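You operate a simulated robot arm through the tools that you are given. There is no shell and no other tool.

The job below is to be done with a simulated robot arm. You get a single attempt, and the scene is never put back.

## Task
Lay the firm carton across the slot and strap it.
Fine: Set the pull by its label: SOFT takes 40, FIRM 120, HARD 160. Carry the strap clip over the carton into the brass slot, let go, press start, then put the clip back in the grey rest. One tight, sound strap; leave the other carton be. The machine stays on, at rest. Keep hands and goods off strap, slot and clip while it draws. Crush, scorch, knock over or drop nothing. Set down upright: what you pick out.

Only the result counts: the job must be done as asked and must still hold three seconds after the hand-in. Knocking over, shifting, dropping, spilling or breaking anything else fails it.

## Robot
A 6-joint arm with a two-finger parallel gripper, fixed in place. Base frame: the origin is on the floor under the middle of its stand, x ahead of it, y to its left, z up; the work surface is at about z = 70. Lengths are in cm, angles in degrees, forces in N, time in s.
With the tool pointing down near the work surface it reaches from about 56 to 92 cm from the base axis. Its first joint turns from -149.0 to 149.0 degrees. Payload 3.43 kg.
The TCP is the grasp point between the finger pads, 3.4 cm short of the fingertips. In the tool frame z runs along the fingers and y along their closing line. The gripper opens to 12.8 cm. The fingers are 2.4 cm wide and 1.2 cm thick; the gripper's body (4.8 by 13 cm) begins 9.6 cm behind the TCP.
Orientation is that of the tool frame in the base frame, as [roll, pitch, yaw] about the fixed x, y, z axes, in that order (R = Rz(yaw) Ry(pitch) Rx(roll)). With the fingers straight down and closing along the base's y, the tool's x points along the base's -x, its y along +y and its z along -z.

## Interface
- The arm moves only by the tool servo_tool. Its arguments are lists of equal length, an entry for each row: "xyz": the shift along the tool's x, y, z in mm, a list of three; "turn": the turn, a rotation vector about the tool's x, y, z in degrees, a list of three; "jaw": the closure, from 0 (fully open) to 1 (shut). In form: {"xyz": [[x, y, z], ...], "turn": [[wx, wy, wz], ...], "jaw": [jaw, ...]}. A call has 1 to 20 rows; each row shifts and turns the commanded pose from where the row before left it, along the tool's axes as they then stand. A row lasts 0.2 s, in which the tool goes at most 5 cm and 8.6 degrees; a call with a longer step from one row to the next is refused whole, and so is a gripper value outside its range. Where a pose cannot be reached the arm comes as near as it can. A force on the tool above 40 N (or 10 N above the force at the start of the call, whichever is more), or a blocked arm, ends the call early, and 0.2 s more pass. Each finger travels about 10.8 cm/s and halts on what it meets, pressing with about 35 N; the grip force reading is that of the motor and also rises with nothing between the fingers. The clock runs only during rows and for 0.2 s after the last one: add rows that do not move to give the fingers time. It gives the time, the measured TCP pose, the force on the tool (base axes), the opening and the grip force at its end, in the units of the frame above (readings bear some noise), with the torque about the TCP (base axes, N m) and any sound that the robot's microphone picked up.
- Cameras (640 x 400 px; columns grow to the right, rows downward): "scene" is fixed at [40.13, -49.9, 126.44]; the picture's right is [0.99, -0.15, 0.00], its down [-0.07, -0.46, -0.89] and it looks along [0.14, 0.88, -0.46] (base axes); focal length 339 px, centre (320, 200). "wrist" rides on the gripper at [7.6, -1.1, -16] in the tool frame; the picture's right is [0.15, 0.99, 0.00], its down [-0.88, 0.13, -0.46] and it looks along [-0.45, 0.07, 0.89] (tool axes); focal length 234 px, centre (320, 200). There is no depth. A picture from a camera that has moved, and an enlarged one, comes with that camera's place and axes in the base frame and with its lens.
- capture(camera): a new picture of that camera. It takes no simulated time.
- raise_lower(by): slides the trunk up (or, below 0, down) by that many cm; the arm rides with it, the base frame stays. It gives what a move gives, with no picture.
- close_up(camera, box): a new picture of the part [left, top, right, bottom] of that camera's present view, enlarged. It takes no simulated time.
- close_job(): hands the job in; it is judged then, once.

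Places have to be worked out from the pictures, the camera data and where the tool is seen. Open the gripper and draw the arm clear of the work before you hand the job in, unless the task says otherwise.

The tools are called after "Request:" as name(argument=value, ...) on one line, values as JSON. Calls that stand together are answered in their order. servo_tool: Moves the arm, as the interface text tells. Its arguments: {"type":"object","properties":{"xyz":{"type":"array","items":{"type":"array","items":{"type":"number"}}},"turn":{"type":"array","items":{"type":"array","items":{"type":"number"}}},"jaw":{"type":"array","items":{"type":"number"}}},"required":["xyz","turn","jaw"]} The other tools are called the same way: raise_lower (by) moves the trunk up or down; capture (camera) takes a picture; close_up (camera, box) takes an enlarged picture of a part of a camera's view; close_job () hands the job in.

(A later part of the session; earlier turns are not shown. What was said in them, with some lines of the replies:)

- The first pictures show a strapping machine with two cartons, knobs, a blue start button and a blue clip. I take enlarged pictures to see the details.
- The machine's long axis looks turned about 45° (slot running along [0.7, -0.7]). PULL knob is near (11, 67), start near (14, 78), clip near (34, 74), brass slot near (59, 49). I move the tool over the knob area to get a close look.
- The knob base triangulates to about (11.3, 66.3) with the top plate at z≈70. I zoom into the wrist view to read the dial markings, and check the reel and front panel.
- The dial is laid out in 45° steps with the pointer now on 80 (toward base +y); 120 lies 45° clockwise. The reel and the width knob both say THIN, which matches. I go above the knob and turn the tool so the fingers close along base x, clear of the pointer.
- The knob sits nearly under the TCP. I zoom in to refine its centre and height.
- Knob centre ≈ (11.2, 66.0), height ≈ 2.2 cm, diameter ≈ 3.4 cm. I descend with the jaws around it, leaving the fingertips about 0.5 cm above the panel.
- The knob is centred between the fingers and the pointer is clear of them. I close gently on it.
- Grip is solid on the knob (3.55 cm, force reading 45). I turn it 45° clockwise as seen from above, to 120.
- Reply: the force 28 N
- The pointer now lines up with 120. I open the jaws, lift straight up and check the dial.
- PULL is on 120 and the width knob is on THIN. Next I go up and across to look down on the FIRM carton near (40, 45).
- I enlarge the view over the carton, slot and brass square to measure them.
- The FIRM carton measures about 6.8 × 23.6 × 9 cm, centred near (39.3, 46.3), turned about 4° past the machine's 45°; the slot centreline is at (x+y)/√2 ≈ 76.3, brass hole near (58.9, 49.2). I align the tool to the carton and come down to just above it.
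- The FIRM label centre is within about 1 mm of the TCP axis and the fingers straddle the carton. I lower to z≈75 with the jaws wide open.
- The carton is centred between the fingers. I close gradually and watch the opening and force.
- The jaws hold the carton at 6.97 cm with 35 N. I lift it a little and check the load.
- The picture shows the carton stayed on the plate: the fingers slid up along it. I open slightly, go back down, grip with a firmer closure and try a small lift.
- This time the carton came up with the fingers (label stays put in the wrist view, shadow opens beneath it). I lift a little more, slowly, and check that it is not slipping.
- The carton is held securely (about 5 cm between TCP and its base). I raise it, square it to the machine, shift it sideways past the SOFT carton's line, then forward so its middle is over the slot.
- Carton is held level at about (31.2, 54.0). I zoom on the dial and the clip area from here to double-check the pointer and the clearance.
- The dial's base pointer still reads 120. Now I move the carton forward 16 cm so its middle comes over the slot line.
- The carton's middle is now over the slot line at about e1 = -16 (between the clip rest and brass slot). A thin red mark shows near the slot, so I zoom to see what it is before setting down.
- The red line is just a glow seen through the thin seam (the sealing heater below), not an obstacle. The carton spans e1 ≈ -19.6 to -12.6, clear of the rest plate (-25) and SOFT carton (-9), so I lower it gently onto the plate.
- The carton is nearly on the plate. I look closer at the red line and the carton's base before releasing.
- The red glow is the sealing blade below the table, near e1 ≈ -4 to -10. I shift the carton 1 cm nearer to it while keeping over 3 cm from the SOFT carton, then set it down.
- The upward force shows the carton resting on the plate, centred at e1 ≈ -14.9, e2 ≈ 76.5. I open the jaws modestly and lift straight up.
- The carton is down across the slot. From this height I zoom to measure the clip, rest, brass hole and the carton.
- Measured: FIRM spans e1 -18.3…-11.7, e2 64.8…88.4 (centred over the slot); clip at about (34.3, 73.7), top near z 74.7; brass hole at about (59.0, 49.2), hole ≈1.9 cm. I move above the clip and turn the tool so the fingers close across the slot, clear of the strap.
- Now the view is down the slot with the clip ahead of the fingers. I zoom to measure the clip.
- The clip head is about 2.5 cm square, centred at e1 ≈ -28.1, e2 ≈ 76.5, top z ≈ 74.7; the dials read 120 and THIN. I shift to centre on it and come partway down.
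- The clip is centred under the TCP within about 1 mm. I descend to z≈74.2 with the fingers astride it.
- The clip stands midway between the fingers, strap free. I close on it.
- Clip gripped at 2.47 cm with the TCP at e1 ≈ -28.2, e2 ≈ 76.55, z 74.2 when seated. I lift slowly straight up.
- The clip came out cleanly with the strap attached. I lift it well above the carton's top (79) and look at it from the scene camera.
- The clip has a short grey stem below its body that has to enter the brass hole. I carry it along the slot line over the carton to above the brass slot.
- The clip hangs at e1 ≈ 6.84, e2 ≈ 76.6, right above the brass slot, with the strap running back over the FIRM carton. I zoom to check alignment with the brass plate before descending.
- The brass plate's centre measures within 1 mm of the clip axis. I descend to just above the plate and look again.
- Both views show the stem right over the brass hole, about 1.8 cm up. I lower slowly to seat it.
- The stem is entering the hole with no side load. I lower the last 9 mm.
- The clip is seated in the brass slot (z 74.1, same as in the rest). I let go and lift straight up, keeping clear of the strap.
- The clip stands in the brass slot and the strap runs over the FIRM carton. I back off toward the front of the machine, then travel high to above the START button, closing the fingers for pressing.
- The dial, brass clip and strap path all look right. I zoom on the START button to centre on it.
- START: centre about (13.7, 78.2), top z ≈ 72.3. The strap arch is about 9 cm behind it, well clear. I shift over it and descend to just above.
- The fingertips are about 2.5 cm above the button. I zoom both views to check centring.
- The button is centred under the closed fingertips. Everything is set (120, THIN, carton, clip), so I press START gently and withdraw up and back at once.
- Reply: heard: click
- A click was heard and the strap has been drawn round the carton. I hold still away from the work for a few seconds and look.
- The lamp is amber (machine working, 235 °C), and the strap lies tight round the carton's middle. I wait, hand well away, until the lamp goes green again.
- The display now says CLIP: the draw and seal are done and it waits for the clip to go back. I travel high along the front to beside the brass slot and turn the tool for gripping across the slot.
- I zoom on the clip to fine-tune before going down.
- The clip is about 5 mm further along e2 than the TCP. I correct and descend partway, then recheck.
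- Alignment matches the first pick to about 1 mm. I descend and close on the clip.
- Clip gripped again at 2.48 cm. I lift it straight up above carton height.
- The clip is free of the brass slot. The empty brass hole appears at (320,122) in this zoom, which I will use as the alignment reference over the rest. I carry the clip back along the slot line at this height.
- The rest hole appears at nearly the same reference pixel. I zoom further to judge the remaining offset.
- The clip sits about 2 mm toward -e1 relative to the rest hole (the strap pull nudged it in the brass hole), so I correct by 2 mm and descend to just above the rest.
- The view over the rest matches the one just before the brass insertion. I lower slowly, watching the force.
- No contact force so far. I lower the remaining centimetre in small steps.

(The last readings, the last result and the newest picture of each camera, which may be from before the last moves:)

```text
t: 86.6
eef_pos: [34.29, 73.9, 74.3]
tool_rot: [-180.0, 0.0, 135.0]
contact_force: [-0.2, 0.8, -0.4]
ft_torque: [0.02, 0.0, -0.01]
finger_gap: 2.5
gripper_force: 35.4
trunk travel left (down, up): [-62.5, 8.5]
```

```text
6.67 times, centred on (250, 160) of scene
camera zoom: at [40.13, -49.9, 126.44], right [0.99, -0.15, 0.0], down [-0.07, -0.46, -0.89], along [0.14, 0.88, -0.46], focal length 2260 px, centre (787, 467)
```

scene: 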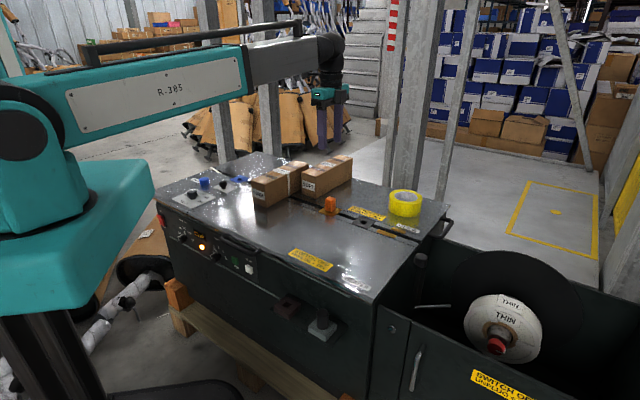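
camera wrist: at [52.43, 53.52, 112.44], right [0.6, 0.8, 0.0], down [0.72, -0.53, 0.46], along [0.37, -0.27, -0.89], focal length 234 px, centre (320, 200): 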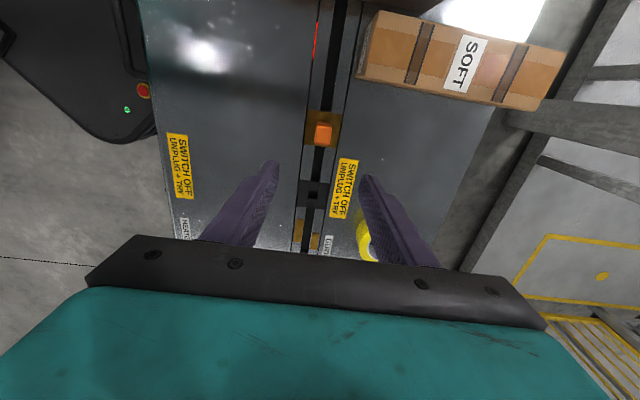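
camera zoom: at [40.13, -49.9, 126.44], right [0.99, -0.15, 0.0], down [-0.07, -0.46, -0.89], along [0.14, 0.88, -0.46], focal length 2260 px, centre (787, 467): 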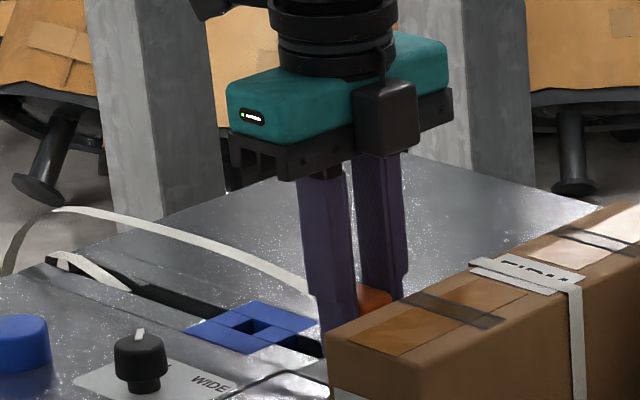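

The machine has recognised the clip in the rest (a fresh strap lead is attached to it). I settle it the last millimetre, open and lift straight up.

Request:
servo_tool(xyz=[[0, 0, 0.8], [0, 0, 0], [0, 0, 0], [0, 0, 0], [0, 0, -15], [0, 0, -30], [0, 0, -40], [0, 0, -45], [0, 0, -45], [0, 0, -30], [0, 0, 0]], turn=[[0, 0, 0], [0, 0, 0], [0, 0, 0], [0, 0, 0], [0, 0, 0], [0, 0, 0], [0, 0, 0], [0, 0, 0], [0, 0, 0], [0, 0, 0], [0, 0, 0]], jaw=[0.95, 0.7, 0.55, 0.55, 0.55, 0.55, 0.55, 0.55, 0.55, 0.55, 0.55])

Request:
capture(camera="wrist")

Request:
capture(camera="scene")

Request:
close_up(camera="scene", box=[150, 200, 270, 280])

Request:
close_up(camera="scene", box=[180, 130, 360, 240])

```text
t: 89.0
eef_pos: [34.54, 73.85, 94.86]
tool_rot: [180.0, 0.0, 135.0]
contact_force: [-0.2, 0.4, 0.4]
ft_torque: [0.0, 0.01, -0.02]
finger_gap: 5.77
gripper_force: 0.1
trunk travel left (down, up): [-62.5, 8.5]
```

```text
taken
camera wrist: at [28.27, 78.35, 110.75], right [0.6, 0.8, 0.0], down [0.72, -0.53, 0.46], along [0.37, -0.27, -0.89], focal length 234 px, centre (320, 200)
```

wrist: 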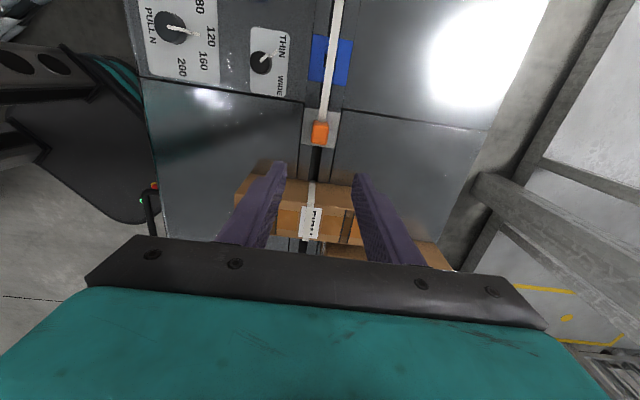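

```text
taken
```

scene: 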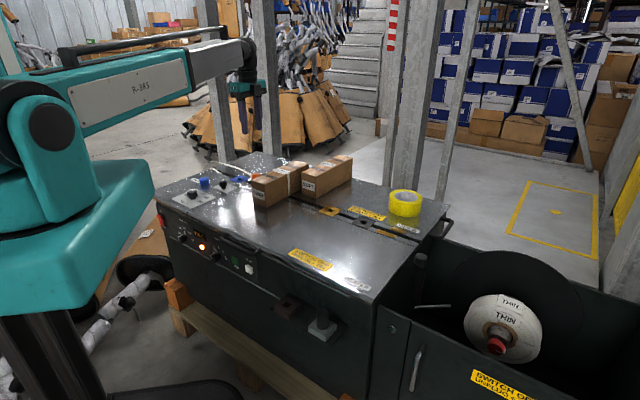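

```text
5.00 times, centred on (210, 240) of scene
camera zoom: at [40.13, -49.9, 126.44], right [0.99, -0.15, 0.0], down [-0.07, -0.46, -0.89], along [0.14, 0.88, -0.46], focal length 1695 px, centre (870, 0)
```

zoom: 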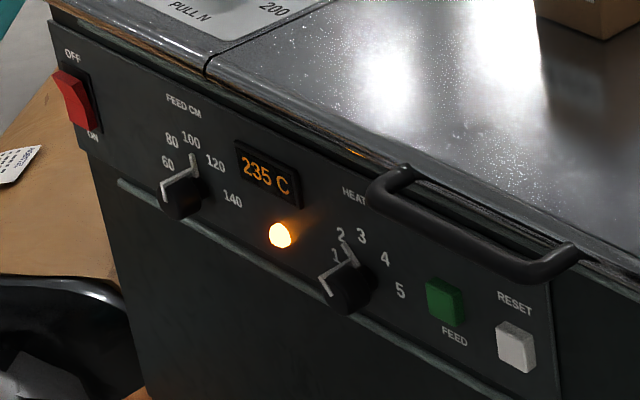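

```text
3.56 times, centred on (270, 185) of scene
camera zoom: at [40.13, -49.9, 126.44], right [0.99, -0.15, 0.0], down [-0.07, -0.46, -0.89], along [0.14, 0.88, -0.46], focal length 1205 px, centre (498, 253)
```

zoom: 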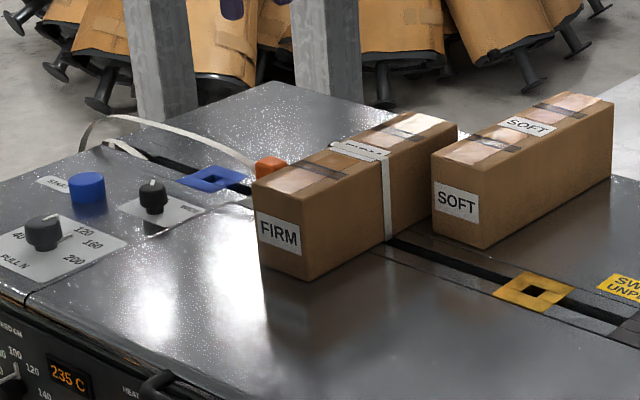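

The clip stands in the rest with the strap lead attached; the display is back to 235 °C but the lamp is still amber (reheating). I draw the arm up and back with the gripper open, and wait for the lamp.

Request:
servo_tool(xyz=[[0, 0, -40], [0, 0, -40], [0, -40, -10], [0, -40, 0], [0, -40, 0], [0, -40, 0], [0, -40, 0], [0, 0, 0], [0, 0, 0], [0, 0, 0], [0, 0, 0], [0, 0, 0], [0, 0, 0], [0, 0, 0], [0, 0, 0]], turn=[[0, 0, 0], [0, 0, 0], [0, 0, 0], [0, 0, 0], [0, 0, 0], [0, 0, 0], [0, 0, 0], [0, 0, 0], [0, 0, 0], [0, 0, 0], [0, 0, 0], [0, 0, 0], [0, 0, 0], [0, 0, 0], [0, 0, 0]], jaw=[0.5, 0.4, 0.3, 0.2, 0.1, 0, 0, 0, 0, 0, 0, 0, 0, 0, 0])

Request:
close_up(camera="scene", box=[150, 200, 270, 280])

Request:
close_up(camera="scene", box=[230, 140, 350, 220])

Request:
capture(camera="wrist")

```text
t: 92.2
eef_pos: [20.21, 59.61, 103.49]
tool_rot: [-179.9, 0.0, 135.0]
contact_force: [-1.3, 0.6, -0.8]
ft_torque: [-0.03, 0.01, -0.01]
finger_gap: 12.8
gripper_force: 0.1
trunk travel left (down, up): [-62.5, 8.5]
```

```text
5.00 times, centred on (210, 240) of scene
camera zoom: at [40.13, -49.9, 126.44], right [0.99, -0.15, 0.0], down [-0.07, -0.46, -0.89], along [0.14, 0.88, -0.46], focal length 1695 px, centre (870, 0)
```

zoom: 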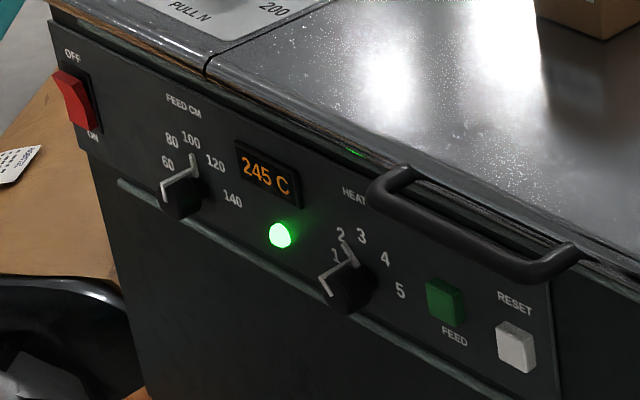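

```text
5.00 times, centred on (290, 180) of scene
camera zoom: at [40.13, -49.9, 126.44], right [0.99, -0.15, 0.0], down [-0.07, -0.46, -0.89], along [0.14, 0.88, -0.46], focal length 1695 px, centre (470, 300)
```

zoom: 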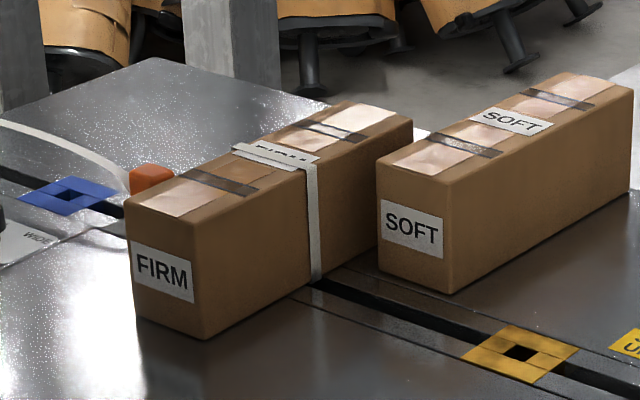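

```text
taken
camera wrist: at [14.0, 64.31, 119.41], right [0.6, 0.8, 0.0], down [0.72, -0.53, 0.46], along [0.37, -0.27, -0.89], focal length 234 px, centre (320, 200)
```

wrist: 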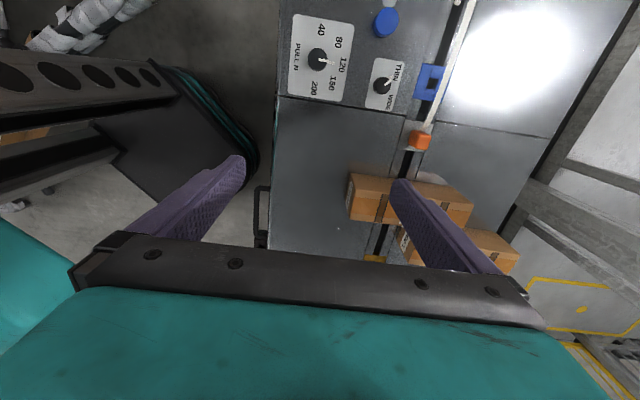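

The lamp is green at 245 °C again: the machine is on and at rest, FIRM is strapped round its middle, SOFT untouched. I take one last close look at the clip in the rest and the strap.

Request:
close_up(camera="wrist", box=[340, 60, 500, 280])

Request:
close_up(camera="scene", box=[160, 130, 270, 210])

```text
1.82 times, centred on (420, 170) of wrist
camera zoom: at [14.0, 64.31, 119.41], right [0.6, 0.8, 0.0], down [0.72, -0.53, 0.46], along [0.37, -0.27, -0.89], focal length 426 px, centre (138, 254)
```

zoom: 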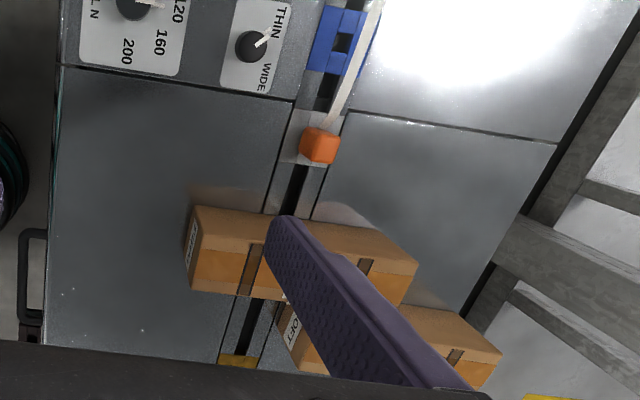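

```text
5.00 times, centred on (215, 170) of scene
camera zoom: at [40.13, -49.9, 126.44], right [0.99, -0.15, 0.0], down [-0.07, -0.46, -0.89], along [0.14, 0.88, -0.46], focal length 1695 px, centre (845, 350)
```

zoom: 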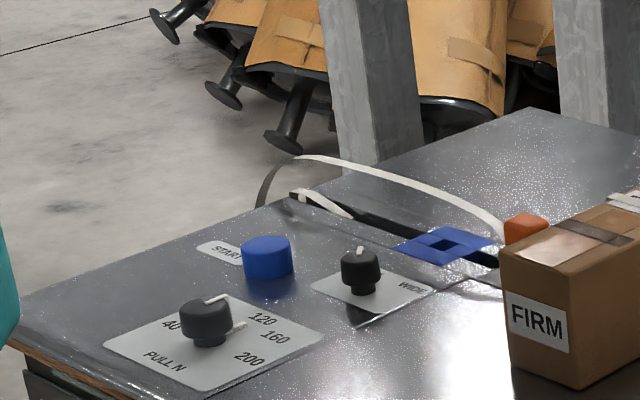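

The clip stands upright in the grey rest with a fresh strap lead, the strap is tight round the FIRM carton, the dial is on 120, the machine is on with a green lamp, and the arm is clear with the gripper open. I hand the job in.

Request:
close_job()

```text
The job is handed in.
```

The FIRM carton is strapped, and I've handed the job in. The judge's verdict isn't shown to me.

- **Pull:** set to 120. The width knob was already on THIN, which matches the reel.
- **Carton:** FIRM lies flat across the slot, centred over it. It sits about 3 cm to the side of the SOFT carton, which I did not touch.
- **Strap:** after one press of START, the strap was drawn around the middle of the carton and looks tight in the camera view. I could not test the seal itself.
- **Clip:** it's back upright in the grey rest, and the machine has attached a new strap lead to it.
- **Machine:** still on and at rest, showing 245 °C with a green lamp.
- **Arm:** raised and pulled back, with the gripper open.

My first grip on the carton slipped without lifting it; the second, firmer grip held. Nothing was dropped or knocked over.
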